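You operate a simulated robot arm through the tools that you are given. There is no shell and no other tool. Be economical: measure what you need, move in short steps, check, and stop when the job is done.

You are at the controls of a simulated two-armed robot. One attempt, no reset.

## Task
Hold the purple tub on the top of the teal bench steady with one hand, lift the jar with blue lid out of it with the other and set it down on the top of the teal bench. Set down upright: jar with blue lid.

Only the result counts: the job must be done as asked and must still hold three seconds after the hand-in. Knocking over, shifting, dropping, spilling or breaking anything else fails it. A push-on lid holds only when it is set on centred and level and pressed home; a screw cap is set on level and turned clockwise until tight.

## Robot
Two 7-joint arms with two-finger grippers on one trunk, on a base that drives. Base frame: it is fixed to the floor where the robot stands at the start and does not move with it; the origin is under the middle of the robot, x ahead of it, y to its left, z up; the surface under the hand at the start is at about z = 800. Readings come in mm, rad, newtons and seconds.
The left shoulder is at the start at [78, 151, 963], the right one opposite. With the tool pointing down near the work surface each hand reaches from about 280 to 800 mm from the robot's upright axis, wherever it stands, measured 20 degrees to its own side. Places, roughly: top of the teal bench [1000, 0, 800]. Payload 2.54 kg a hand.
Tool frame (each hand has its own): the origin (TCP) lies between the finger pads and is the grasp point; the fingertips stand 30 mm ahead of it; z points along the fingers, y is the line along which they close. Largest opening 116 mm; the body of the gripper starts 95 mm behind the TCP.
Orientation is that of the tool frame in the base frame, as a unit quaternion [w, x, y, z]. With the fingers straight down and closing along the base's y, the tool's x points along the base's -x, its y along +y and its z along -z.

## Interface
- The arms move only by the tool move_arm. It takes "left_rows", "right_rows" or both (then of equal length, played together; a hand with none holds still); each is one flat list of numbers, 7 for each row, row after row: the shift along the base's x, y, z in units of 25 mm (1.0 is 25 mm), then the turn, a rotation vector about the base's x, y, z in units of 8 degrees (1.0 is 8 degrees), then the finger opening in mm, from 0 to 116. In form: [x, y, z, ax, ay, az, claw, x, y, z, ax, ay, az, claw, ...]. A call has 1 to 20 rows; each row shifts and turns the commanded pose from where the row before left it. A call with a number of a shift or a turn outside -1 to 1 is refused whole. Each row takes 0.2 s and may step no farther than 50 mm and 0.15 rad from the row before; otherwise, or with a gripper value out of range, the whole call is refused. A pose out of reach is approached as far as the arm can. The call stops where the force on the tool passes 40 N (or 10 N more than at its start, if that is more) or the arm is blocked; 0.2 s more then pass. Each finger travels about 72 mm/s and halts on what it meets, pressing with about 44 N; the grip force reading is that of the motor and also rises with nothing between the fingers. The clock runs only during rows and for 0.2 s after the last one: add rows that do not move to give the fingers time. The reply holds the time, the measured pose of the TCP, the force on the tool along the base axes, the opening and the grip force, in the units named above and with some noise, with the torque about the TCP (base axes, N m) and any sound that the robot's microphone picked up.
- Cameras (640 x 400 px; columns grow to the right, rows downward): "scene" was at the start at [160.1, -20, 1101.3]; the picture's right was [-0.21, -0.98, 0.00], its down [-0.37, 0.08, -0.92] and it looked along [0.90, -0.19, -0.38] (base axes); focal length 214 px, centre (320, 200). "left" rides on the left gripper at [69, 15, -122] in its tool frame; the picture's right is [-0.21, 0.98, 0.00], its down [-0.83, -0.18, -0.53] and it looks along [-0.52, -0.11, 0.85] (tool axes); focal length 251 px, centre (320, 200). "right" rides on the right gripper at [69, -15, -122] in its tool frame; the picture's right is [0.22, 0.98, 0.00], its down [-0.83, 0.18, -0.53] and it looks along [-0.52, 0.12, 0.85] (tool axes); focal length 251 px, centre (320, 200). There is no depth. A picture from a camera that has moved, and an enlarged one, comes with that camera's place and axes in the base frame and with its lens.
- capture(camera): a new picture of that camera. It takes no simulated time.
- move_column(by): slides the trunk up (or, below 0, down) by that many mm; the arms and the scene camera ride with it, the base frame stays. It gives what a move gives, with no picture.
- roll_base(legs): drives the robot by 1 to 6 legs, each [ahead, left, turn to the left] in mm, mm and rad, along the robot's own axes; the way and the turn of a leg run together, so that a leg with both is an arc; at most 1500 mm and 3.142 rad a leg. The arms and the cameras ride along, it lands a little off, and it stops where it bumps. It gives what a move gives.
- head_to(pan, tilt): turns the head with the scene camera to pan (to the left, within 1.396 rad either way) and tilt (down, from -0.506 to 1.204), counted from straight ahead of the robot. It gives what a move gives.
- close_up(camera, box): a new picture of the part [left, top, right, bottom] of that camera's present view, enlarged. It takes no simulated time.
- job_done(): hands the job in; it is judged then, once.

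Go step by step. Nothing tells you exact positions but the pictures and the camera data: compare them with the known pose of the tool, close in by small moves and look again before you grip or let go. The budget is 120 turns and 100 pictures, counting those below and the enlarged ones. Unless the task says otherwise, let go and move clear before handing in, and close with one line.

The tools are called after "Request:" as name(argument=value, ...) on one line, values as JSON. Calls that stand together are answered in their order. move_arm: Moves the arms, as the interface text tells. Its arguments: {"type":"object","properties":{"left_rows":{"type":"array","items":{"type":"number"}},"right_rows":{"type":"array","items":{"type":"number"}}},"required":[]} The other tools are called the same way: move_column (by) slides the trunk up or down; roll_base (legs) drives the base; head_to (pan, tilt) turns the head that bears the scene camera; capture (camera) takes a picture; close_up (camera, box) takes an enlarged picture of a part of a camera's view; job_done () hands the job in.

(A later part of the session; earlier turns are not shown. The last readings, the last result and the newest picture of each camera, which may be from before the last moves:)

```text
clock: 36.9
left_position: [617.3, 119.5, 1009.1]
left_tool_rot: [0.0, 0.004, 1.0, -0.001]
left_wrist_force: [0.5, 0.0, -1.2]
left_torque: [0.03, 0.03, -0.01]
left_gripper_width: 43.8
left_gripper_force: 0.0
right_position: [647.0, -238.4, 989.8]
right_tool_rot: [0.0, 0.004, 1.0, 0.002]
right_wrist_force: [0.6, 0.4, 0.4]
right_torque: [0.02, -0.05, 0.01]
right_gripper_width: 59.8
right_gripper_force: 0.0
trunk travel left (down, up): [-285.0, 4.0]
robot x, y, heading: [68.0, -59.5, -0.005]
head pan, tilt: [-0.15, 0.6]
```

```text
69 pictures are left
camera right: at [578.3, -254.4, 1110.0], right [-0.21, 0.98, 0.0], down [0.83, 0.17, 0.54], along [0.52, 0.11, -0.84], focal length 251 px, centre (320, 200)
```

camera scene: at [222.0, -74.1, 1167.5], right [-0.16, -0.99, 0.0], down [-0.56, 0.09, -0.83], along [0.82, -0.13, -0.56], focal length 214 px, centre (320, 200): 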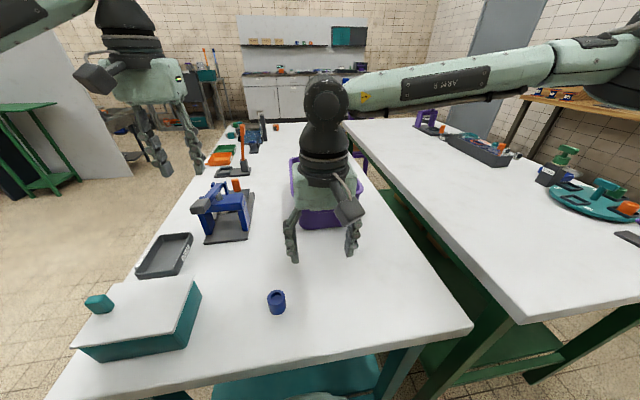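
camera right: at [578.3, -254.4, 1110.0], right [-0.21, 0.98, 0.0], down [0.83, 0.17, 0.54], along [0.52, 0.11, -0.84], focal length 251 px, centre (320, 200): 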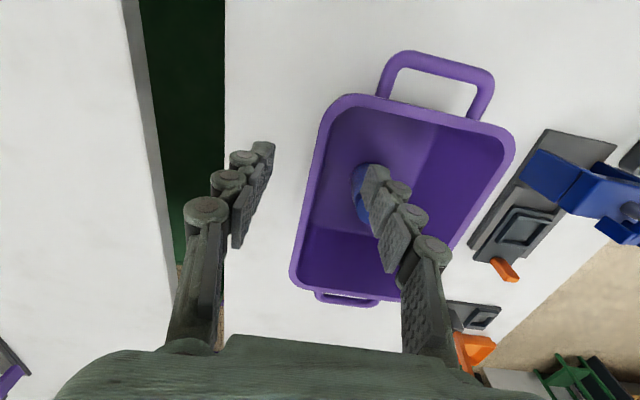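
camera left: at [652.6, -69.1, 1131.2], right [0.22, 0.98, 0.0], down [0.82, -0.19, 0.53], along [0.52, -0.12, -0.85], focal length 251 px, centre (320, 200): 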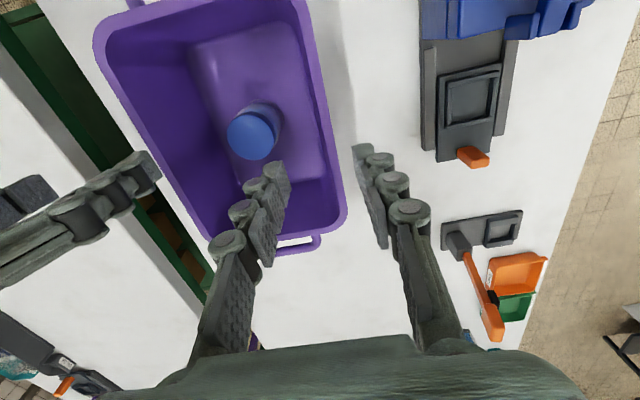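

The right hand is over the right wall. Now I'll test the left hand's reach over the jar.

Request:
move_arm(left_rows=[0.5, -0.92, -0.06, 0, 0, 0, 84, 0.5, -0.92, -0.06, 0, 0, 0, 84, 0.5, -0.92, -0.06, 0, 0, 0, 84, 0.5, -0.92, -0.06, 0, 0, 0, 84, 0.5, -0.92, -0.06, 0, 0, 0, 84, 0.5, -0.92, -0.06, 0, 0, 0, 84, 0.5, -0.92, -0.06, 0, 0, 0, 84, 0.5, -0.92, -0.06, 0, 0, 0, 84, 0, -0.92, -0.06, 0, 0, 0, 84, 0, -0.92, -0.06, 0, 0, 0, 84, 0, -0.92, -0.06, 0, 0, 0, 84, 0, -0.92, -0.06, 0, 0, 0, 84, 0, 0, 0, 0, 0, 0, 84])

Request:
capture(camera="left")

Request:
capture(camera="scene")

```text
clock: 39.7
left_position: [715.8, -157.1, 992.1]
left_tool_rot: [0.0, 0.004, 1.0, 0.0]
left_wrist_force: [0.7, 1.3, -0.2]
left_torque: [-0.04, 0.01, -0.03]
left_gripper_width: 83.8
left_gripper_force: 0.1
right_position: [646.1, -239.7, 989.0]
right_tool_rot: [0.003, 0.004, 1.0, 0.0]
right_wrist_force: [0.0, -1.0, 0.0]
right_torque: [0.0, -0.01, 0.0]
right_gripper_width: 60.0
right_gripper_force: 0.0
trunk travel left (down, up): [-285.0, 4.0]
robot x, y, heading: [65.9, -58.6, -0.008]
head pan, tilt: [-0.15, 0.6]
```

```text
68 pictures are left
camera left: at [648.1, -142.6, 1112.5], right [0.22, 0.98, 0.0], down [0.82, -0.19, 0.53], along [0.52, -0.12, -0.85], focal length 251 px, centre (320, 200)
```

left: 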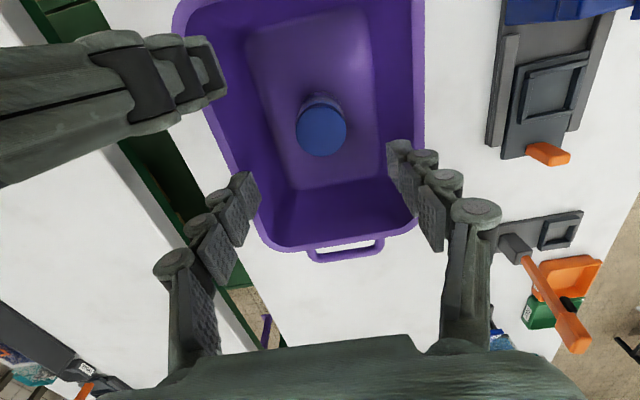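

```text
67 pictures are left
camera scene: at [222.2, -73.9, 1167.5], right [-0.16, -0.99, 0.0], down [-0.56, 0.09, -0.83], along [0.81, -0.13, -0.56], focal length 214 px, centre (320, 200)
```

scene: 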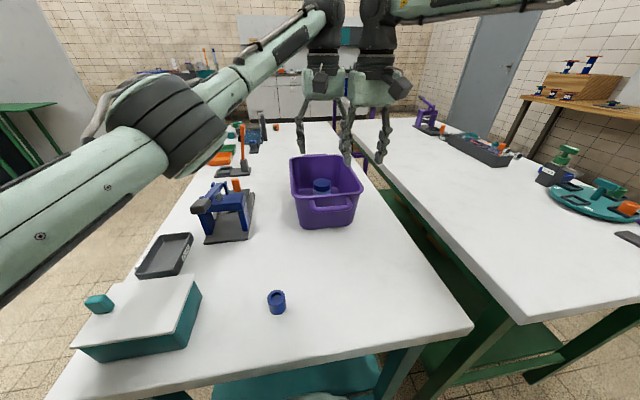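

The left hand reaches the jar comfortably. Now I'll lower the right hand around the right wall, whose centre is at y≈−236.

Request:
move_arm(right_rows=[0, 0.12, -0.94, 0, 0, 0, 50, 0, 0, -0.94, 0, 0, 0, 50, 0, 0, -0.94, 0, 0, 0, 44, 0, 0, -0.94, 0, 0, 0, 40, 0, 0, 0, 0, 0, 0, 40])

Request:
capture(camera="right")

Request:
capture(camera="left")

```text
clock: 40.9
left_position: [716.7, -157.0, 991.7]
left_tool_rot: [0.0, 0.003, 1.0, 0.0]
left_wrist_force: [-0.4, 0.4, -0.7]
left_torque: [0.0, -0.01, 0.0]
left_gripper_width: 84.0
left_gripper_force: 0.1
right_position: [644.8, -235.1, 898.8]
right_tool_rot: [0.002, 0.004, 1.0, 0.001]
right_wrist_force: [-0.9, -0.2, -0.4]
right_torque: [-0.03, 0.01, 0.04]
right_gripper_width: 40.0
right_gripper_force: 0.1
trunk travel left (down, up): [-285.0, 4.0]
robot x, y, heading: [68.0, -59.5, -0.004]
head pan, tilt: [-0.15, 0.6]
```

```text
66 pictures are left
camera right: at [576.7, -250.5, 1018.9], right [-0.21, 0.98, 0.0], down [0.83, 0.17, 0.54], along [0.53, 0.11, -0.84], focal length 251 px, centre (320, 200)
```

right: 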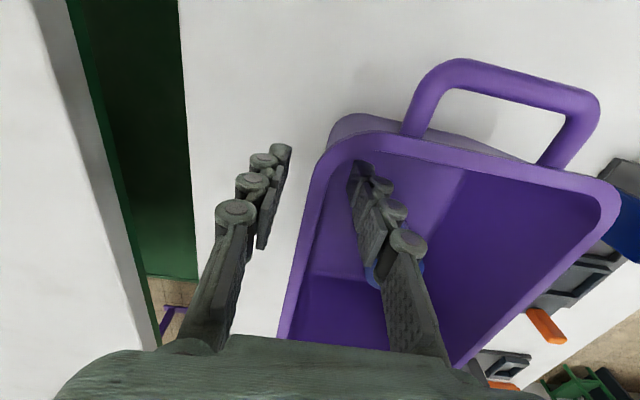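

```text
65 pictures are left
camera left: at [647.9, -142.6, 1112.7], right [0.22, 0.98, 0.0], down [0.82, -0.19, 0.53], along [0.52, -0.12, -0.85], focal length 251 px, centre (320, 200)
```

left: 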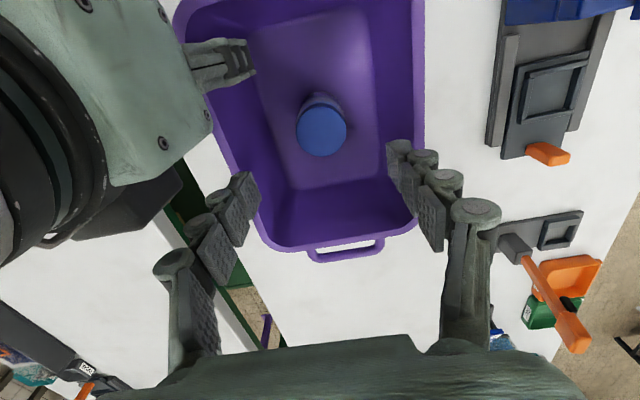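

The wall is about 3 mm to the right of the grip centre. I'll nudge the hand and close gently.

Request:
move_arm(right_rows=[0, -0.14, -0.2, 0, 0, 0, 34, 0, 0, 0, 0, 0, 0, 26, 0, 0, 0, 0, 0, 0, 20, 0, 0, 0, 0, 0, 0, 15, 0, 0, 0, 0, 0, 0, 11, 0, 0, 0, 0, 0, 0, 7, 0, 0, 0, 0, 0, 0, 5, 0, 0, 0, 0, 0, 0, 3, 0, 0, 0, 0, 0, 0, 2, 0, 0, 0, 0, 0, 0, 2])

Request:
capture(camera="left")

Request:
capture(camera="right")

```text
clock: 43.1
left_position: [716.3, -157.7, 991.6]
left_tool_rot: [0.001, 0.004, 1.0, 0.0]
left_wrist_force: [-0.1, -0.8, 0.5]
left_torque: [0.0, -0.01, 0.0]
left_gripper_width: 84.1
left_gripper_force: 0.0
right_position: [645.1, -238.3, 894.1]
right_tool_rot: [0.003, 0.004, 1.0, 0.001]
right_wrist_force: [-3.1, 1.8, 5.5]
right_torque: [1.44, 0.02, 0.58]
right_gripper_width: 5.9
right_gripper_force: 34.4
trunk travel left (down, up): [-285.0, 4.0]
robot x, y, heading: [65.6, -54.1, -0.005]
head pan, tilt: [-0.15, 0.6]
```

```text
64 pictures are left
camera left: at [647.3, -142.5, 1113.2], right [0.22, 0.98, 0.0], down [0.82, -0.19, 0.53], along [0.52, -0.12, -0.84], focal length 251 px, centre (320, 200)
```

left: 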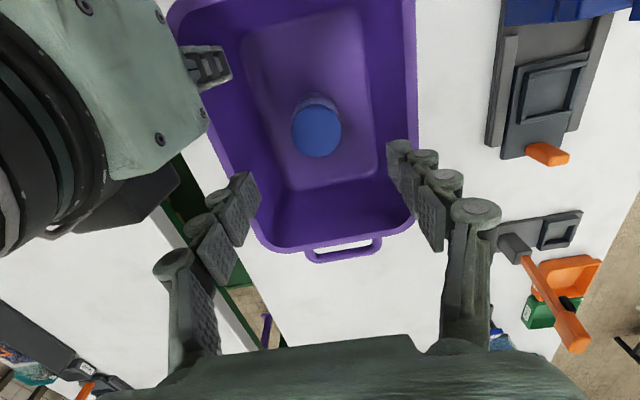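

```text
63 pictures are left
camera right: at [575.6, -253.8, 1014.9], right [-0.21, 0.98, 0.0], down [0.82, 0.17, 0.54], along [0.53, 0.11, -0.84], focal length 251 px, centre (320, 200)
```

right: 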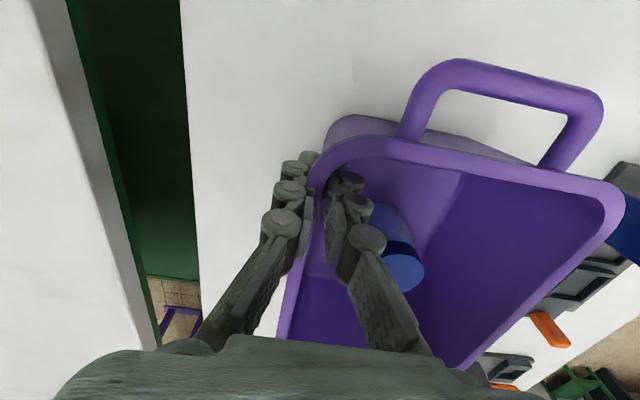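

The tub is held. It settled about 4 mm, and the jar is now near [719,−163]. I'll lower the left hand partway and look again.

Request:
move_arm(left_rows=[0.12, -0.22, 0, 0, 0, 0, 76, 0, 0, -0.7, 0, 0, 0, 72, 0, 0, -0.7, 0, 0, 0, 72, 0, 0, -0.7, 0, 0, 0, 72, 0, 0, -0.7, 0, 0, 0, 72, 0, 0, 0, 0, 0, 0, 72])

Request:
capture(camera="left")

Request:
close_up(camera="scene", box=[240, 80, 432, 200])

```text
clock: 44.5
left_position: [714.8, -163.0, 924.2]
left_tool_rot: [0.001, 0.004, 1.0, 0.0]
left_wrist_force: [0.8, -0.9, -0.7]
left_torque: [0.01, 0.0, 0.02]
left_gripper_width: 71.9
left_gripper_force: 0.1
right_position: [644.6, -238.4, 893.7]
right_tool_rot: [0.002, 0.004, 1.0, 0.0]
right_wrist_force: [-3.0, -0.1, 6.6]
right_torque: [1.38, -0.09, 0.5]
right_gripper_width: 6.1
right_gripper_force: 34.2
trunk travel left (down, up): [-285.0, 4.0]
robot x, y, heading: [66.1, -59.8, -0.008]
head pan, tilt: [-0.15, 0.6]
```

```text
62 pictures are left
camera left: at [646.7, -148.5, 1044.2], right [0.22, 0.98, 0.0], down [0.82, -0.19, 0.54], along [0.52, -0.12, -0.84], focal length 251 px, centre (320, 200)
```

left: 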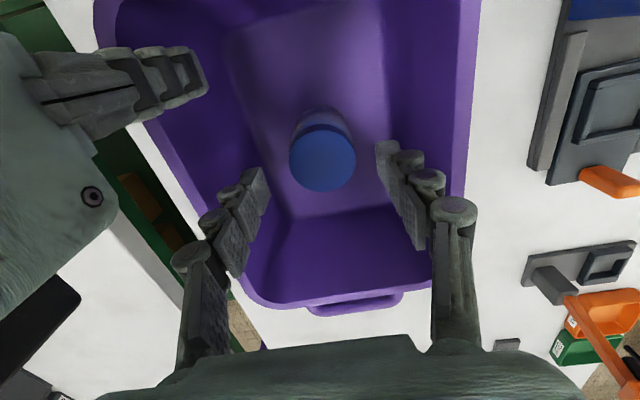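

```text
3.33 times, centred on (336, 140) of scene
camera zoom: at [221.4, -74.2, 1167.6], right [-0.16, -0.99, 0.0], down [-0.56, 0.09, -0.83], along [0.82, -0.13, -0.56], focal length 715 px, centre (267, 400)
```

zoom: 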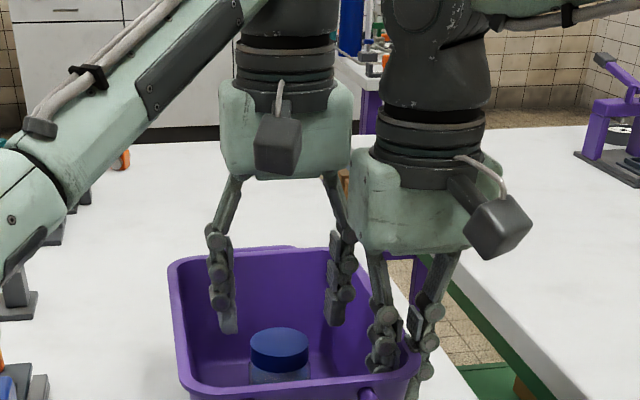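

The lid is centred under the left hand, off by 3 mm in x. I'll descend to grip the jar body just below the lid.

Request:
move_arm(left_rows=[0.13, 0, -0.6, 0, 0, 0, 72, 0, 0, -0.7, 0, 0, 0, 72, 0, 0, -0.7, 0, 0, 0, 72, 0, 0, -0.7, 0, 0, 0, 72, 0, 0, -0.5, 0, 0, 0, 72, 0, 0, 0, 0, 0, 0, 72])

Request:
capture(camera="left")

Request:
close_up(camera="scene", box=[256, 110, 416, 210])

```text
clock: 45.9
left_position: [719.1, -164.5, 842.0]
left_tool_rot: [0.0, 0.004, 1.0, 0.001]
left_wrist_force: [-0.4, 0.1, -0.1]
left_torque: [0.0, -0.03, -0.02]
left_gripper_width: 72.0
left_gripper_force: 0.0
right_position: [645.2, -238.7, 894.1]
right_tool_rot: [0.002, 0.004, 1.0, 0.001]
right_wrist_force: [-1.9, -0.7, 8.1]
right_torque: [1.35, -0.12, 0.46]
right_gripper_width: 5.7
right_gripper_force: 34.2
trunk travel left (down, up): [-285.0, 4.0]
robot x, y, heading: [66.1, -57.6, -0.008]
head pan, tilt: [-0.15, 0.6]
```

```text
60 pictures are left
camera left: at [651.3, -148.7, 963.5], right [0.22, 0.98, 0.0], down [0.82, -0.19, 0.54], along [0.52, -0.12, -0.84], focal length 251 px, centre (320, 200)
```

left: 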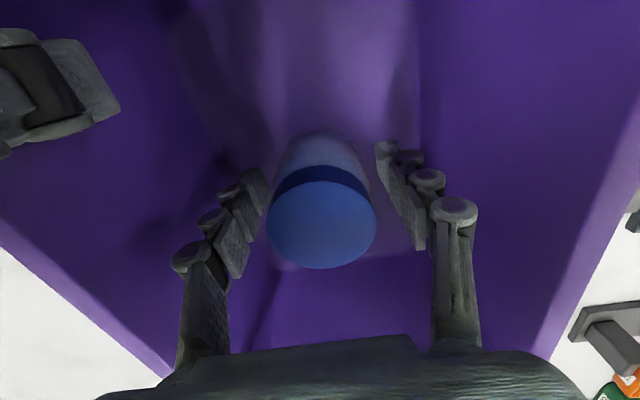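

```text
4.00 times, centred on (336, 160) of scene
camera zoom: at [221.3, -74.2, 1167.6], right [-0.16, -0.99, 0.0], down [-0.56, 0.09, -0.83], along [0.82, -0.13, -0.56], focal length 858 px, centre (256, 360)
```

zoom: 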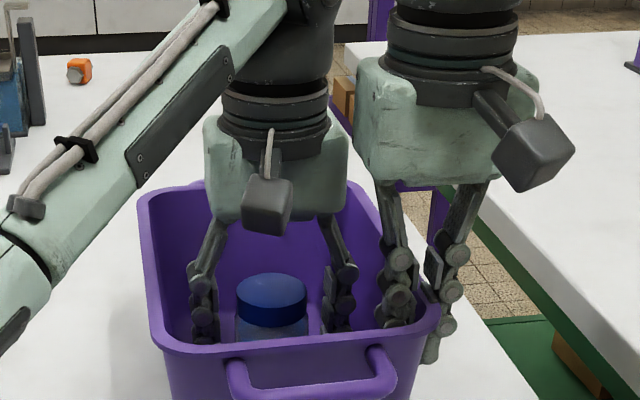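

The jar is centred between the fingers. Closing gently.

Request:
move_arm(left_rows=[0, 0, 0, 0, 0, 0, 62, 0, 0, 0, 0, 0, 0, 56, 0, 0, 0, 0, 0, 0, 52, 0, 0, 0, 0, 0, 0, 48, 0, 0, 0, 0, 0, 0, 45, 0, 0, 0, 0, 0, 0, 42, 0, 0, 0, 0, 0, 0, 40])

Request:
capture(camera="left")

```text
clock: 47.5
left_position: [720.7, -164.1, 841.9]
left_tool_rot: [0.001, 0.003, 1.0, 0.0]
left_wrist_force: [-1.0, 0.2, 1.5]
left_torque: [0.02, -0.02, 0.04]
left_gripper_width: 48.3
left_gripper_force: 43.8
right_position: [645.0, -239.0, 893.7]
right_tool_rot: [0.002, 0.004, 1.0, 0.001]
right_wrist_force: [-1.1, -1.7, 7.0]
right_torque: [1.31, -0.03, 0.43]
right_gripper_width: 6.2
right_gripper_force: 33.9
trunk travel left (down, up): [-285.0, 4.0]
robot x, y, heading: [62.4, -59.8, -0.008]
head pan, tilt: [-0.15, 0.6]
```

```text
58 pictures are left
camera left: at [651.3, -148.6, 963.7], right [0.22, 0.98, 0.0], down [0.82, -0.19, 0.54], along [0.52, -0.12, -0.84], focal length 251 px, centre (320, 200)
```

left: 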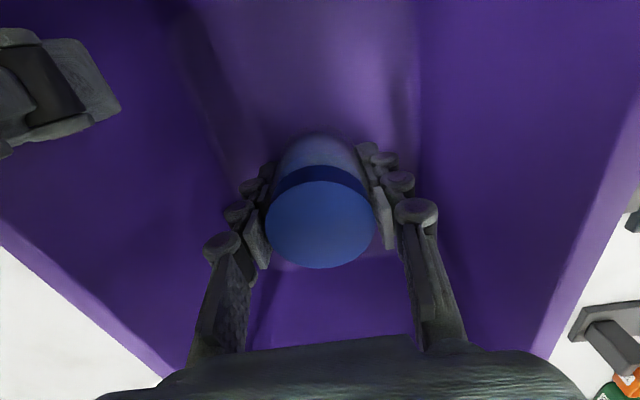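

The jar is gripped (48 mm, 44 N). I'll lift it straight up slowly.

Request:
move_arm(left_rows=[0, 0, 0.2, 0, 0, 0, 38, 0, 0, 0.4, 0, 0, 0, 38, 0, 0, 0.5, 0, 0, 0, 38, 0, 0, 0.5, 0, 0, 0, 38, 0, 0, 0.5, 0, 0, 0, 38, 0, 0, 0.5, 0, 0, 0, 38, 0, 0, 0.5, 0, 0, 0, 38, 0, 0, 0.5, 0, 0, 0, 38, 0, 0, 0.5, 0, 0, 0, 38, 0, 0, 0.5, 0, 0, 0, 38, 0, 0, 0.3, 0, 0, 0, 38])

Request:
capture(camera="scene")

Request:
capture(camera="left")

Request:
capture(camera="right")

```text
clock: 49.9
left_position: [720.7, -163.0, 965.1]
left_tool_rot: [0.002, 0.003, 1.0, 0.0]
left_wrist_force: [-0.1, 0.2, -1.8]
left_torque: [-0.03, 0.02, -0.02]
left_gripper_width: 48.6
left_gripper_force: 43.7
right_position: [643.6, -239.4, 894.4]
right_tool_rot: [0.002, 0.004, 1.0, 0.001]
right_wrist_force: [-3.0, -0.5, 8.6]
right_torque: [1.4, -0.04, 0.41]
right_gripper_width: 6.0
right_gripper_force: 34.6
trunk travel left (down, up): [-285.0, 4.0]
robot x, y, heading: [70.0, -60.0, -0.008]
head pan, tilt: [-0.15, 0.6]
```

```text
57 pictures are left
camera scene: at [221.4, -74.1, 1167.6], right [-0.16, -0.99, 0.0], down [-0.56, 0.09, -0.83], along [0.82, -0.13, -0.56], focal length 214 px, centre (320, 200)
```

scene: 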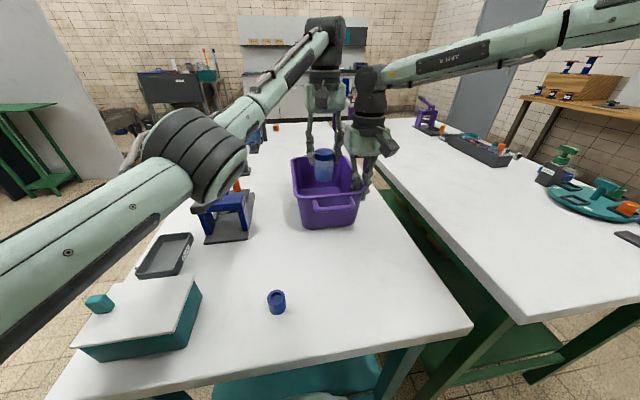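

```text
56 pictures are left
camera left: at [651.8, -147.6, 1086.4], right [0.22, 0.98, 0.0], down [0.82, -0.19, 0.53], along [0.52, -0.12, -0.84], focal length 251 px, centre (320, 200)
```

left: 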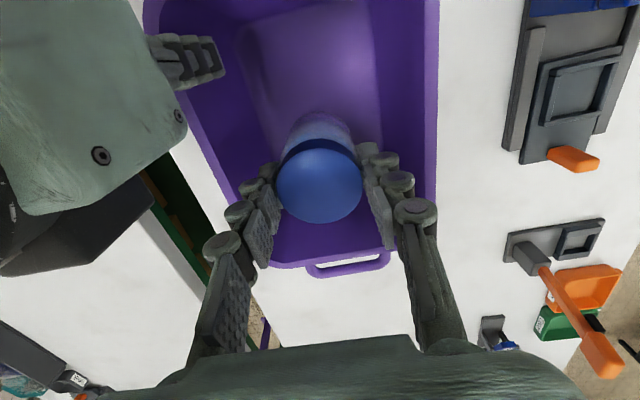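

```text
55 pictures are left
camera right: at [575.6, -254.1, 1014.7], right [-0.21, 0.98, 0.0], down [0.82, 0.17, 0.54], along [0.53, 0.11, -0.84], focal length 251 px, centre (320, 200)
```

right: 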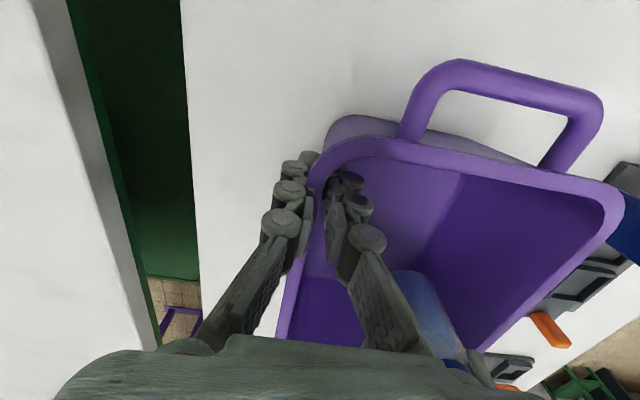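

The jar is out and clear of the rim. I'll carry it sideways and back to free bench in front of the tub, near [495,−140].

Request:
move_arm(left_rows=[0, 0.9, 0.1, 0, 0, 0, 38, 0, 0.9, 0.1, 0, 0, 0, 38, 0, 0.9, 0.1, 0, 0, 0, 38, -0.9, 0, 0, 0, 0, 0, 38, -0.9, 0, 0, 0, 0, 0, 38, -0.9, 0, 0, 0, 0, 0, 38, -0.9, 0, 0, 0, 0, 0, 38, -0.9, 0, 0, 0, 0, 0, 38, -0.9, 0, 0, 0, 0, 0, 38, -0.9, 0, 0, 0, 0, 0, 38, -0.9, -0.5, 0, 0, 0, 0, 38, -0.9, -0.8, 0, 0, 0, 0, 38, -0.9, -0.8, 0, 0, 0, 0, 38, 0, 0, 0, 0, 0, 0, 38])

Request:
capture(camera="scene")

Request:
capture(camera="left")

```text
clock: 51.7
left_position: [612.2, -100.8, 973.5]
left_tool_rot: [0.007, 0.003, 1.0, -0.01]
left_wrist_force: [5.6, -10.1, 1.9]
left_torque: [-0.69, -0.54, -0.11]
left_gripper_width: 48.7
left_gripper_force: 44.3
right_position: [640.6, -230.7, 896.2]
right_tool_rot: [-0.003, -0.001, 1.0, 0.01]
right_wrist_force: [-11.2, 8.7, 10.4]
right_torque: [1.33, 1.46, 1.17]
right_gripper_width: 14.0
right_gripper_force: 40.4
trunk travel left (down, up): [-285.0, 4.0]
robot x, y, heading: [65.3, -62.2, -0.004]
head pan, tilt: [-0.15, 0.6]
stopped in row 9 (right hand): the force on the tool passed its limit at 43 N (the readings are from after the stop); the commanded pose is now the measured one
```

```text
54 pictures are left
camera scene: at [221.2, -74.4, 1167.5], right [-0.16, -0.99, 0.0], down [-0.56, 0.09, -0.83], along [0.82, -0.13, -0.56], focal length 214 px, centre (320, 200)
```

scene: 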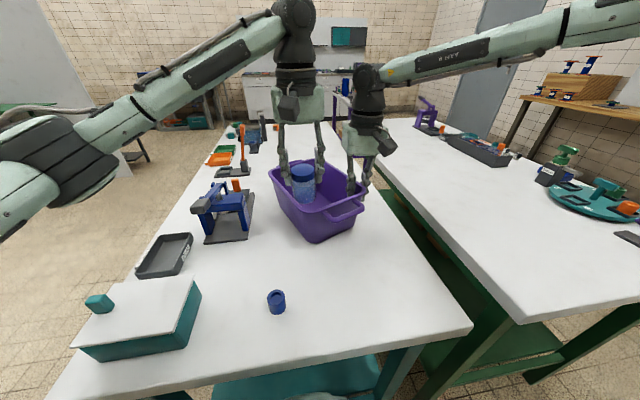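

```text
53 pictures are left
camera left: at [542.5, -82.9, 1093.8], right [0.22, 0.98, -0.02], down [0.82, -0.18, 0.55], along [0.53, -0.13, -0.84], focal length 251 px, centre (320, 200)
```

left: 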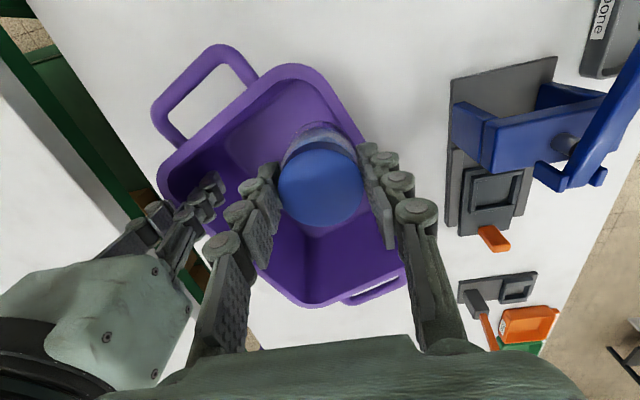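

The jar slipped lower in the grip during the lift, and its bottom caught the near rim and swung the tub round. I'll raise the left hand straight up now, then check both.

Request:
move_arm(left_rows=[0, 0, 0.4, 0, 0, 0, 36, 0, 0, 0.5, 0, 0, 0, 36, 0, 0, 0.5, 0, 0, 0, 36, 0, 0, 0.5, 0, 0, 0, 36, 0, 0, 0.4, 0, 0, 0, 36])

Request:
close_up(camera="scene", box=[240, 110, 432, 250])

Request:
capture(camera="left")

Request:
capture(camera="right")

```text
clock: 52.9
left_position: [611.6, -100.6, 1031.0]
left_tool_rot: [0.005, 0.003, 1.0, -0.006]
left_wrist_force: [0.2, -0.3, 0.0]
left_torque: [0.0, -0.01, 0.0]
left_gripper_width: 48.5
left_gripper_force: 44.1
right_position: [641.8, -233.6, 895.5]
right_tool_rot: [-0.001, 0.002, 1.0, 0.007]
right_wrist_force: [2.0, -2.7, 9.5]
right_torque: [1.33, -1.12, -0.67]
right_gripper_width: 6.0
right_gripper_force: 33.5
trunk travel left (down, up): [-285.0, 4.0]
robot x, y, heading: [66.9, -62.0, -0.011]
head pan, tilt: [-0.15, 0.6]
```

```text
2.86 times, centred on (336, 180) of scene
camera zoom: at [221.5, -74.3, 1167.6], right [-0.16, -0.99, 0.0], down [-0.56, 0.09, -0.83], along [0.82, -0.13, -0.56], focal length 613 px, centre (274, 257)
```

zoom: 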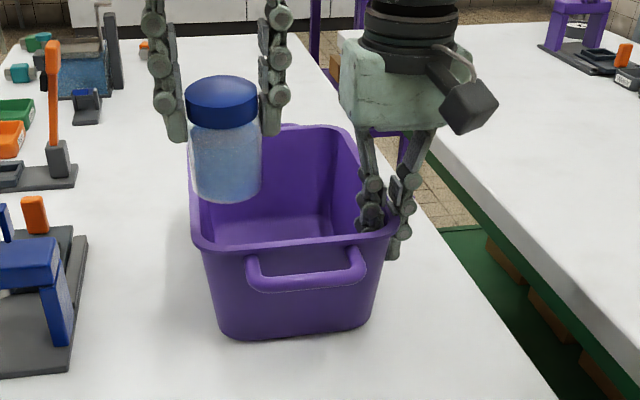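

```text
51 pictures are left
camera left: at [542.3, -83.9, 1151.6], right [0.22, 0.98, -0.01], down [0.82, -0.18, 0.54], along [0.53, -0.13, -0.84], focal length 251 px, centre (320, 200)
```

left: 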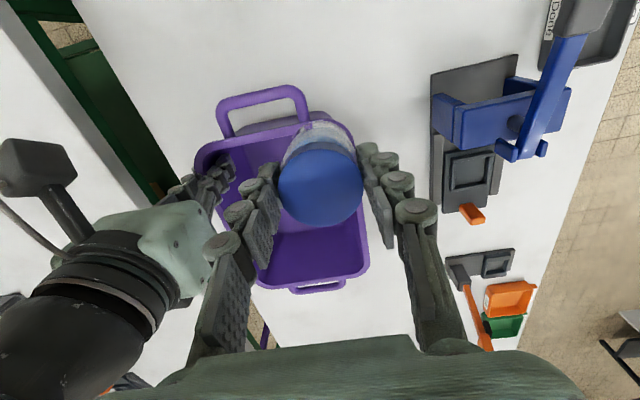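

```text
50 pictures are left
camera right: at [574.2, -250.7, 1016.9], right [-0.21, 0.98, 0.01], down [0.83, 0.17, 0.54], along [0.52, 0.12, -0.84], focal length 251 px, centre (320, 200)
```

right: 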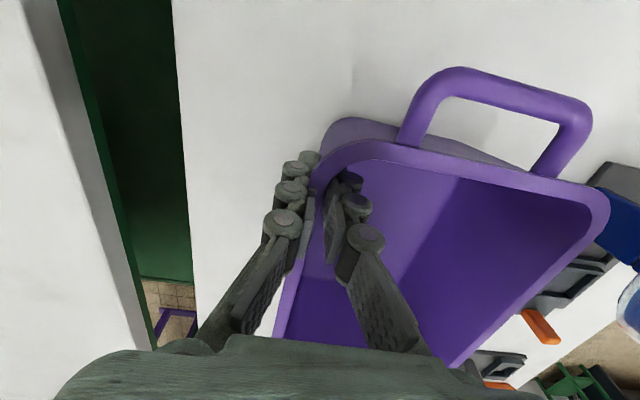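

The tub sprang back nearly to its original place, and the jar hangs clear, upright, held around its lid. I'll carry it on to the free bench area.

Request:
move_arm(left_rows=[-0.8, 0, 0, 0, 0, 0, 36, -0.8, 0, 0, 0, 0, 0, 36, -0.8, -0.2, 0, 0, 0, 0, 36, -0.8, -0.3, 0, 0, 0, 0, 36, -0.8, -0.3, 0, 0, 0, 0, 36, -0.7, -0.4, 0, 0, 0, 0, 36, 0, 0, 0, 0, 0, 0, 36])

Request:
capture(camera="scene")

Request:
capture(camera="left")

```text
clock: 54.5
left_position: [493.0, -127.8, 1027.9]
left_tool_rot: [0.004, 0.002, 1.0, -0.007]
left_wrist_force: [-0.2, 0.1, -0.8]
left_torque: [0.01, 0.02, 0.01]
left_gripper_width: 48.4
left_gripper_force: 44.2
right_position: [642.6, -233.6, 895.7]
right_tool_rot: [-0.001, 0.002, 1.0, 0.009]
right_wrist_force: [2.9, -2.1, 8.7]
right_torque: [1.36, 0.23, -0.41]
right_gripper_width: 6.1
right_gripper_force: 33.9
trunk travel left (down, up): [-285.0, 4.0]
robot x, y, heading: [69.3, -57.8, -0.007]
head pan, tilt: [-0.15, 0.6]
```

```text
49 pictures are left
camera scene: at [221.8, -74.3, 1167.6], right [-0.16, -0.99, 0.0], down [-0.56, 0.09, -0.83], along [0.82, -0.13, -0.56], focal length 214 px, centre (320, 200)
```

scene: 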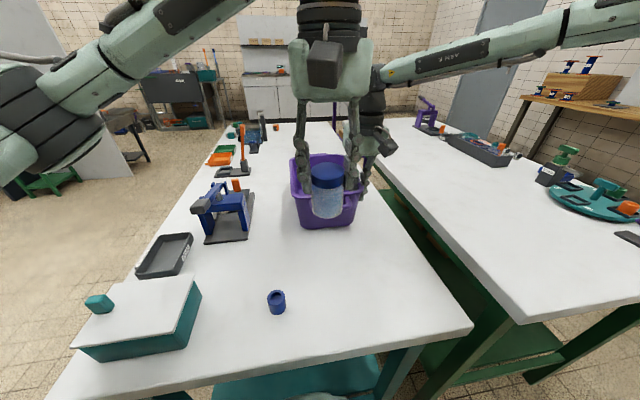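

```text
48 pictures are left
camera left: at [423.7, -111.0, 1148.4], right [0.22, 0.98, -0.01], down [0.82, -0.18, 0.54], along [0.53, -0.13, -0.84], focal length 251 px, centre (320, 200)
```

left: 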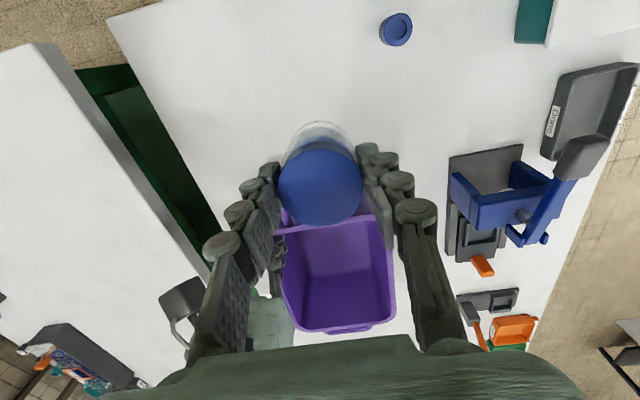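

Request:
move_arm(left_rows=[0, 0, -0.8, 0.1, 0.05, 0, 36, 0, 0, -0.8, 0, 0, 0, 36, 0, 0, -0.8, 0, 0, 0, 36, 0, 0, -0.8, 0, 0, 0, 36, 0, 0, -0.6, 0, 0, 0, 36, 0, 0, -0.4, 0, 0, 0, 36, 0, 0, 0, 0, 0, 0, 36])

Request:
close_up(camera="scene", box=[240, 130, 432, 250])

```text
clock: 56.1
left_position: [495.0, -128.7, 925.1]
left_tool_rot: [0.0, 0.003, 1.0, 0.0]
left_wrist_force: [-0.1, 0.0, -1.0]
left_torque: [-0.03, 0.03, 0.04]
left_gripper_width: 48.3
left_gripper_force: 44.2
right_position: [642.4, -232.8, 896.3]
right_tool_rot: [-0.001, 0.002, 1.0, 0.007]
right_wrist_force: [1.3, -0.5, 7.7]
right_torque: [1.36, 0.07, -0.42]
right_gripper_width: 6.2
right_gripper_force: 33.2
trunk travel left (down, up): [-285.0, 4.0]
robot x, y, heading: [65.6, -58.4, -0.005]
head pan, tilt: [-0.15, 0.6]
```

```text
3.33 times, centred on (336, 190) of scene
camera zoom: at [221.8, -74.1, 1167.5], right [-0.16, -0.99, 0.0], down [-0.56, 0.09, -0.83], along [0.82, -0.13, -0.56], focal length 715 px, centre (267, 233)
```

zoom: 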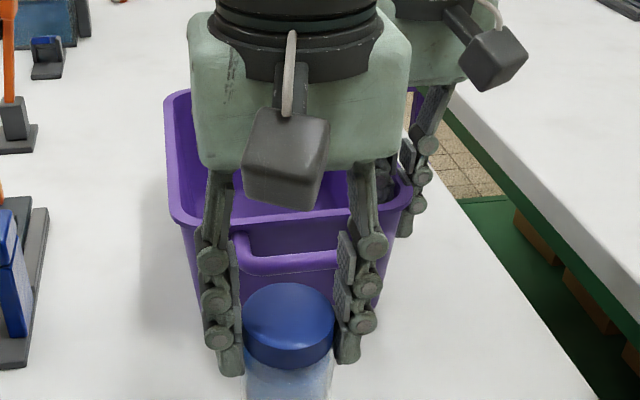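

Request:
close_up(camera="scene", box=[256, 190, 400, 280])

Request:
close_up(camera="right", box=[320, 0, 640, 200])

```text
4.44 times, centred on (328, 235) of scene
camera zoom: at [221.8, -74.1, 1167.5], right [-0.16, -0.99, 0.0], down [-0.56, 0.09, -0.83], along [0.82, -0.13, -0.56], focal length 953 px, centre (284, 44)
```

zoom: 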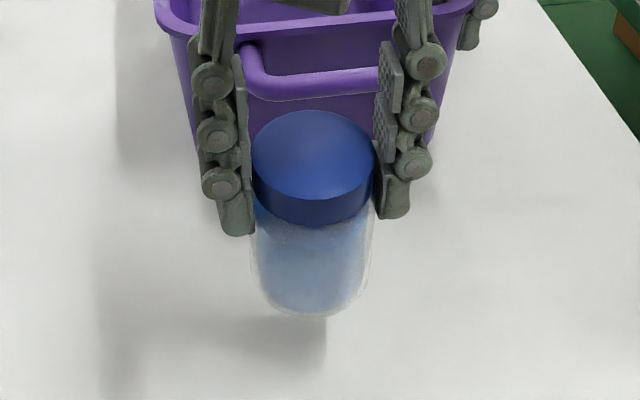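

```text
2.00 times, centred on (480, 100) of right
camera zoom: at [574.3, -250.3, 1016.5], right [-0.21, 0.98, 0.01], down [0.83, 0.17, 0.54], along [0.52, 0.13, -0.84], focal length 503 px, centre (0, 400)
```

zoom: 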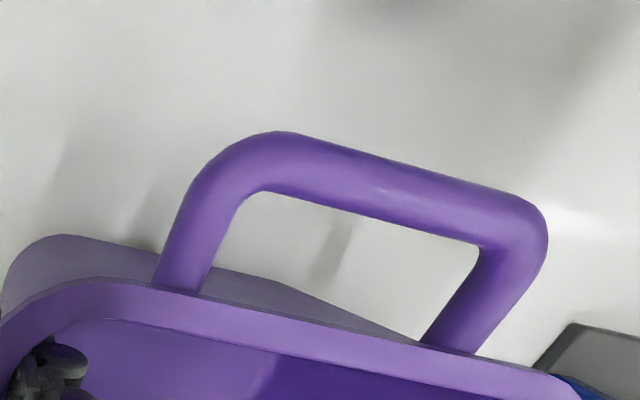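

The jar's bottom is about 50 mm above the bench. I'll lower 38 mm, then take small steps.

Request:
move_arm(left_rows=[0, 0, -0.5, 0, 0, 0, 36, 0, 0, -0.5, 0, 0, 0, 36, 0, 0, -0.3, 0, 0, 0, 36, 0, 0, -0.2, 0, 0, 0, 36, 0, 0, 0, 0, 0, 0, 36])

Request:
close_up(camera="scene", box=[256, 200, 400, 290])

```text
clock: 57.3
left_position: [495.2, -127.8, 888.7]
left_tool_rot: [0.0, 0.003, 1.0, -0.001]
left_wrist_force: [0.1, -0.3, -1.4]
left_torque: [0.04, 0.01, 0.01]
left_gripper_width: 48.2
left_gripper_force: 43.4
right_position: [642.7, -232.7, 896.0]
right_tool_rot: [-0.001, 0.001, 1.0, 0.008]
right_wrist_force: [1.5, 0.3, 6.5]
right_torque: [1.35, -0.06, -0.37]
right_gripper_width: 6.0
right_gripper_force: 33.4
trunk travel left (down, up): [-285.0, 4.0]
robot x, y, heading: [63.1, -58.3, -0.006]
head pan, tilt: [-0.15, 0.6]
```

```text
4.44 times, centred on (328, 245) of scene
camera zoom: at [221.8, -74.0, 1167.6], right [-0.16, -0.99, 0.0], down [-0.56, 0.09, -0.83], along [0.82, -0.13, -0.56], focal length 953 px, centre (284, 0)
```

zoom: 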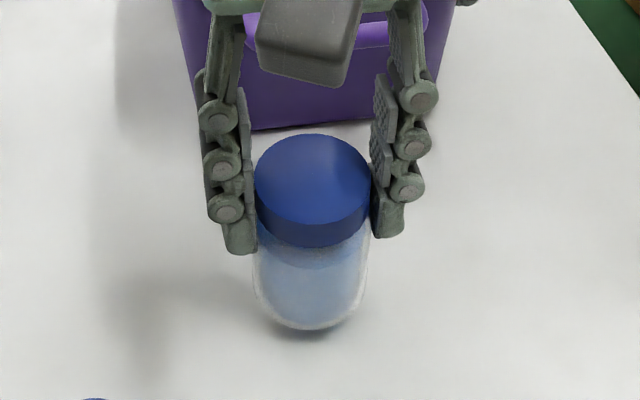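

Nearly down. Smaller steps until I feel contact.

Request:
move_arm(left_rows=[0, 0, -0.12, 0, 0, 0, 36, 0, 0, -0.12, 0, 0, 0, 36, 0, 0, 0, 0, 0, 0, 36])

Request:
move_arm(left_rows=[0, 0, -0.1, 0, 0, 0, 36, 0, 0, 0, 0, 0, 0, 36])

Request:
close_up(camera="scene", box=[256, 200, 400, 290])

```text
clock: 58.1
left_position: [495.8, -128.8, 882.2]
left_tool_rot: [0.001, 0.003, 1.0, 0.0]
left_wrist_force: [0.4, -0.5, -1.2]
left_torque: [0.01, 0.0, 0.03]
left_gripper_width: 48.2
left_gripper_force: 44.0
right_position: [642.6, -232.7, 895.5]
right_tool_rot: [-0.001, 0.002, 1.0, 0.007]
right_wrist_force: [1.1, 0.8, 7.2]
right_torque: [1.35, 0.01, -0.4]
right_gripper_width: 6.0
right_gripper_force: 33.7
trunk travel left (down, up): [-285.0, 4.0]
robot x, y, heading: [64.2, -59.0, -0.008]
head pan, tilt: [-0.15, 0.6]
```

```text
clock: 58.7
left_position: [495.2, -129.2, 880.3]
left_tool_rot: [0.001, 0.003, 1.0, 0.0]
left_wrist_force: [-0.9, -0.6, -1.1]
left_torque: [-0.01, -0.01, 0.01]
left_gripper_width: 48.7
left_gripper_force: 44.5
right_position: [642.7, -232.1, 896.0]
right_tool_rot: [0.0, 0.002, 1.0, 0.007]
right_wrist_force: [1.8, 1.5, 6.3]
right_torque: [1.35, 0.03, -0.36]
right_gripper_width: 6.1
right_gripper_force: 32.9
trunk travel left (down, up): [-285.0, 4.0]
robot x, y, heading: [67.7, -55.7, -0.003]
head pan, tilt: [-0.15, 0.6]
```

```text
4.44 times, centred on (328, 245) of scene
camera zoom: at [221.9, -74.0, 1167.6], right [-0.16, -0.99, 0.0], down [-0.56, 0.09, -0.83], along [0.82, -0.13, -0.56], focal length 953 px, centre (284, 0)
```

zoom: 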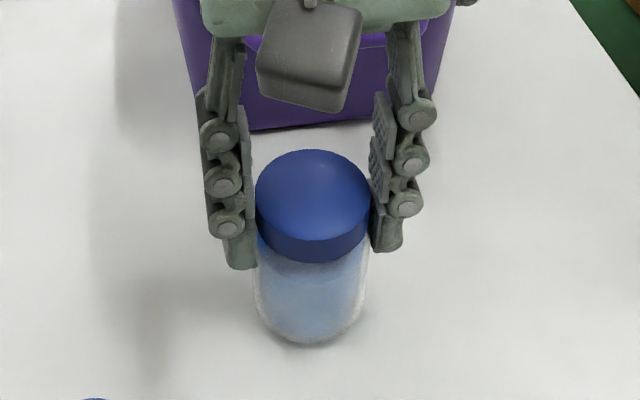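

Request:
move_arm(left_rows=[0, 0, -0.08, 0, 0, 0, 36, 0, 0, 0, 0, 0, 0, 36])

Request:
move_arm(left_rows=[0, 0, -0.08, 0, 0, 0, 36, 0, 0, 0, 0, 0, 0, 36])

Request:
close_up(camera="scene", box=[256, 200, 400, 290])

```text
clock: 59.3
left_position: [495.7, -128.1, 878.8]
left_tool_rot: [0.001, 0.003, 1.0, 0.0]
left_wrist_force: [0.1, 0.6, -1.0]
left_torque: [0.02, -0.05, -0.02]
left_gripper_width: 48.2
left_gripper_force: 44.0
right_position: [642.5, -233.0, 895.5]
right_tool_rot: [-0.001, 0.001, 1.0, 0.007]
right_wrist_force: [1.8, 2.1, 6.6]
right_torque: [1.34, -0.02, -0.32]
right_gripper_width: 5.8
right_gripper_force: 33.3
trunk travel left (down, up): [-285.0, 4.0]
robot x, y, heading: [64.8, -61.3, -0.009]
head pan, tilt: [-0.15, 0.6]
```

```text
clock: 59.9
left_position: [495.4, -128.8, 876.5]
left_tool_rot: [0.0, 0.003, 1.0, 0.001]
left_wrist_force: [0.1, 0.5, -2.1]
left_torque: [0.01, -0.03, 0.0]
left_gripper_width: 48.0
left_gripper_force: 44.2
right_position: [643.2, -233.3, 896.6]
right_tool_rot: [-0.001, 0.002, 1.0, 0.007]
right_wrist_force: [1.7, -0.2, 7.4]
right_torque: [1.33, 0.0, -0.36]
right_gripper_width: 5.9
right_gripper_force: 33.4
trunk travel left (down, up): [-285.0, 4.0]
robot x, y, heading: [65.8, -61.7, -0.008]
head pan, tilt: [-0.15, 0.6]
```

```text
4.44 times, centred on (328, 245) of scene
camera zoom: at [221.9, -74.0, 1167.6], right [-0.16, -0.99, 0.0], down [-0.56, 0.09, -0.83], along [0.82, -0.13, -0.56], focal length 953 px, centre (284, 0)
```

zoom: 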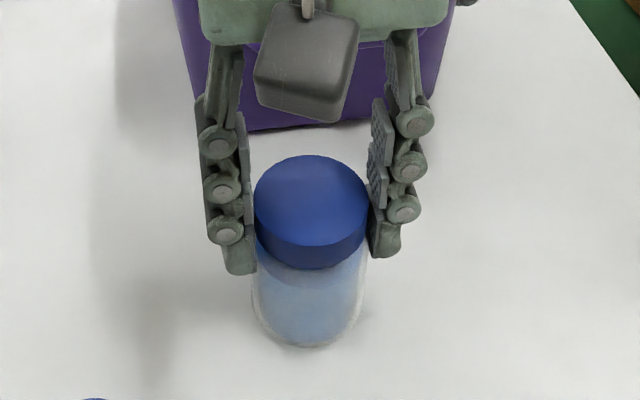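

Request:
move_arm(left_rows=[0, 0, -0.08, 0, 0, 0, 36, 0, 0, 0, 0, 0, 0, 36])

Request:
move_arm(left_rows=[0, 0, -0.08, 0, 0, 0, 36, 0, 0, 0, 0, 0, 0, 36])

Request:
close_up(camera="scene", box=[256, 200, 400, 290])

```text
clock: 60.5
left_position: [494.5, -127.9, 876.4]
left_tool_rot: [0.001, 0.003, 1.0, -0.001]
left_wrist_force: [0.6, 2.0, 9.0]
left_torque: [0.1, 0.15, -0.03]
left_gripper_width: 48.3
left_gripper_force: 43.3
right_position: [641.5, -232.9, 897.0]
right_tool_rot: [-0.002, 0.002, 1.0, 0.007]
right_wrist_force: [2.0, 1.6, 6.2]
right_torque: [1.35, 0.26, -0.38]
right_gripper_width: 5.9
right_gripper_force: 33.3
trunk travel left (down, up): [-285.0, 4.0]
robot x, y, heading: [63.2, -60.3, -0.009]
head pan, tilt: [-0.15, 0.6]
```

```text
clock: 61.1
left_position: [493.7, -127.6, 874.9]
left_tool_rot: [0.004, 0.003, 1.0, -0.001]
left_wrist_force: [3.0, 3.0, 33.5]
left_torque: [0.26, 0.41, -0.09]
left_gripper_width: 48.3
left_gripper_force: 43.6
right_position: [641.1, -232.5, 897.3]
right_tool_rot: [-0.001, 0.001, 1.0, 0.007]
right_wrist_force: [2.8, 1.4, 5.3]
right_torque: [1.22, 0.14, -0.4]
right_gripper_width: 5.9
right_gripper_force: 33.4
trunk travel left (down, up): [-285.0, 4.0]
robot x, y, heading: [64.8, -59.1, -0.005]
head pan, tilt: [-0.15, 0.6]
```

```text
4.44 times, centred on (328, 245) of scene
camera zoom: at [220.2, -73.3, 1168.2], right [-0.16, -0.99, 0.0], down [-0.56, 0.09, -0.83], along [0.82, -0.13, -0.56], focal length 953 px, centre (284, 0)
```

zoom: 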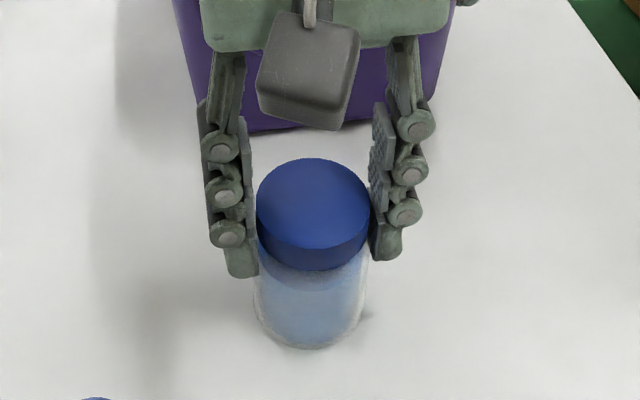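

Contact with the bench is firm. I'll ease the pressure, then open slowly.

Request:
move_arm(left_rows=[0, 0, 0.1, 0, 0, 0, 38, 0, 0, 0, 0, 0, 0, 42])

Request:
move_arm(left_rows=[0, 0, 0, 0, 0, 0, 46, 0, 0, 0, 0, 0, 0, 49, 0, 0, 0, 0, 0, 0, 52, 0, 0, 0, 0, 0, 0, 58, 0, 0, 0, 0, 0, 0, 66, 0, 0, 0, 0, 0, 0, 74, 0, 0, 0, 0, 0, 0, 74])

Request:
close_up(camera="scene", box=[256, 200, 400, 290])

Request:
capture(camera="left")

```text
clock: 61.7
left_position: [494.5, -129.6, 875.1]
left_tool_rot: [0.001, 0.002, 1.0, -0.001]
left_wrist_force: [3.2, -1.1, 19.7]
left_torque: [-0.14, 0.12, 0.01]
left_gripper_width: 48.2
left_gripper_force: 43.9
right_position: [641.5, -232.8, 896.8]
right_tool_rot: [0.0, 0.001, 1.0, 0.007]
right_wrist_force: [1.8, 2.0, 6.7]
right_torque: [1.35, 0.32, -0.3]
right_gripper_width: 5.8
right_gripper_force: 33.1
trunk travel left (down, up): [-285.0, 4.0]
robot x, y, heading: [64.0, -60.9, -0.005]
head pan, tilt: [-0.15, 0.6]
```

```text
clock: 63.3
left_position: [494.7, -128.5, 874.4]
left_tool_rot: [0.001, 0.003, 1.0, 0.001]
left_wrist_force: [-0.3, 1.2, 0.9]
left_torque: [0.0, -0.03, -0.02]
left_gripper_width: 74.1
left_gripper_force: 0.1
right_position: [641.9, -233.6, 896.0]
right_tool_rot: [-0.001, 0.001, 1.0, 0.008]
right_wrist_force: [0.2, -0.9, 8.4]
right_torque: [1.36, -0.02, -0.21]
right_gripper_width: 6.1
right_gripper_force: 33.9
trunk travel left (down, up): [-285.0, 4.0]
robot x, y, heading: [64.9, -62.5, -0.011]
head pan, tilt: [-0.15, 0.6]
```

```text
4.44 times, centred on (328, 245) of scene
camera zoom: at [221.6, -74.2, 1167.6], right [-0.16, -0.99, 0.0], down [-0.56, 0.09, -0.83], along [0.82, -0.13, -0.56], focal length 953 px, centre (284, 0)
```

zoom: 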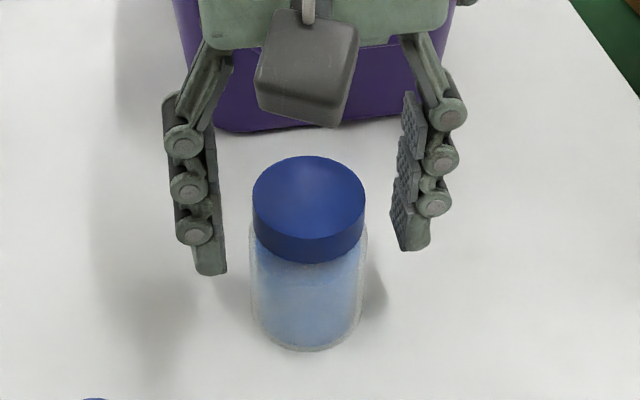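

```text
39 pictures are left
camera left: at [426.0, -113.2, 995.6], right [0.22, 0.98, 0.0], down [0.82, -0.19, 0.54], along [0.52, -0.12, -0.84], focal length 251 px, centre (320, 200)
```

left: 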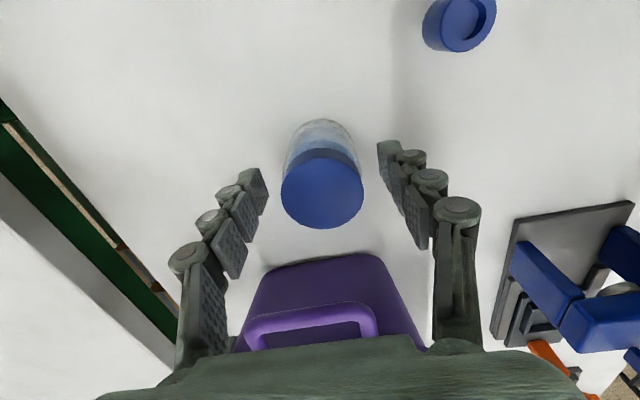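

The jar stands upright by itself. I'll raise the left hand straight up, then release the tub with the right.

Request:
move_arm(left_rows=[0, 0, 0.6, 0, 0, 0, 74, 0, 0, 0.9, 0, 0, 0, 80, 0, 0, 0.9, 0, 0, 0, 80, 0, 0, 0.9, 0, 0, 0, 80, 0, 0, 0.9, 0, 0, 0, 80, 0, 0, 0.9, 0, 0, 0, 80])

Request:
move_arm(right_rows=[0, 0, 0, 0, 0, 0, 8, 0, 0, 0, 0, 0, 0, 14, 0, 0, 0, 0, 0, 0, 24, 0, 0, 0, 0, 0, 0, 34, 0, 0, 0, 0, 0, 0, 40, 0, 0, 0.4, 0, 0, 0, 40, 0, 0, 0.9, 0, 0, 0, 40, 0, 0, 0.9, 0, 0, 0, 40, 0, 0, 0.9, 0, 0, 0, 40, 0, 0, 0.9, 0, 0, 0, 40])

Request:
capture(camera="scene")

Request:
capture(camera="right")

```text
clock: 64.7
left_position: [494.8, -130.1, 1001.2]
left_tool_rot: [0.001, 0.003, 1.0, 0.0]
left_wrist_force: [0.4, 0.0, -0.1]
left_torque: [-0.01, -0.01, 0.0]
left_gripper_width: 80.1
left_gripper_force: 0.2
right_position: [642.0, -232.6, 895.3]
right_tool_rot: [-0.001, 0.002, 1.0, 0.009]
right_wrist_force: [0.1, -2.1, 9.0]
right_torque: [1.39, -0.17, -0.24]
right_gripper_width: 6.1
right_gripper_force: 32.9
trunk travel left (down, up): [-285.0, 4.0]
robot x, y, heading: [64.0, -58.6, -0.009]
head pan, tilt: [-0.15, 0.6]
```

```text
clock: 66.9
left_position: [495.9, -129.3, 999.7]
left_tool_rot: [0.001, 0.003, 1.0, 0.0]
left_wrist_force: [-0.4, 0.1, 0.2]
left_torque: [-0.02, -0.01, 0.0]
left_gripper_width: 80.0
left_gripper_force: 0.1
right_position: [641.9, -233.1, 997.9]
right_tool_rot: [-0.001, 0.002, 1.0, 0.007]
right_wrist_force: [-0.4, 0.4, 0.1]
right_torque: [0.01, -0.05, -0.02]
right_gripper_width: 40.3
right_gripper_force: 0.0
trunk travel left (down, up): [-285.0, 4.0]
robot x, y, heading: [66.2, -63.5, -0.006]
head pan, tilt: [-0.15, 0.6]
```

```text
38 pictures are left
camera scene: at [222.0, -74.0, 1167.5], right [-0.16, -0.99, 0.0], down [-0.56, 0.09, -0.83], along [0.82, -0.13, -0.56], focal length 214 px, centre (320, 200)
```

scene: 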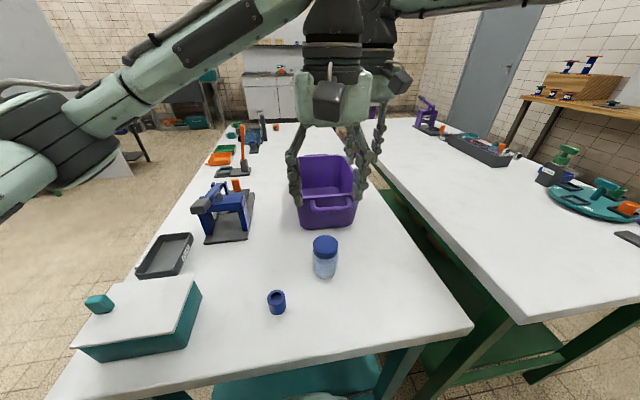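

```text
37 pictures are left
camera right: at [573.7, -250.3, 1118.6], right [-0.21, 0.98, 0.02], down [0.83, 0.17, 0.54], along [0.52, 0.13, -0.84], focal length 251 px, centre (320, 200)
```

right: 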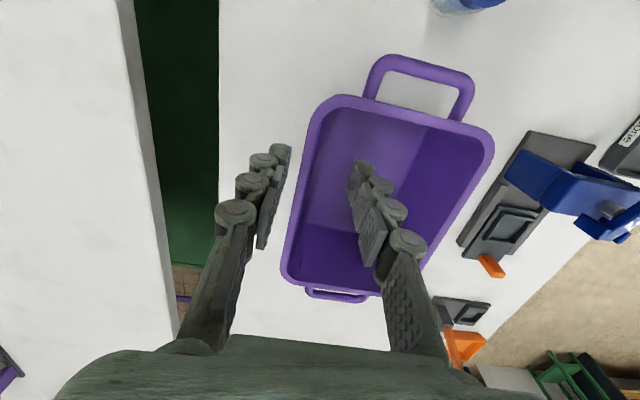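

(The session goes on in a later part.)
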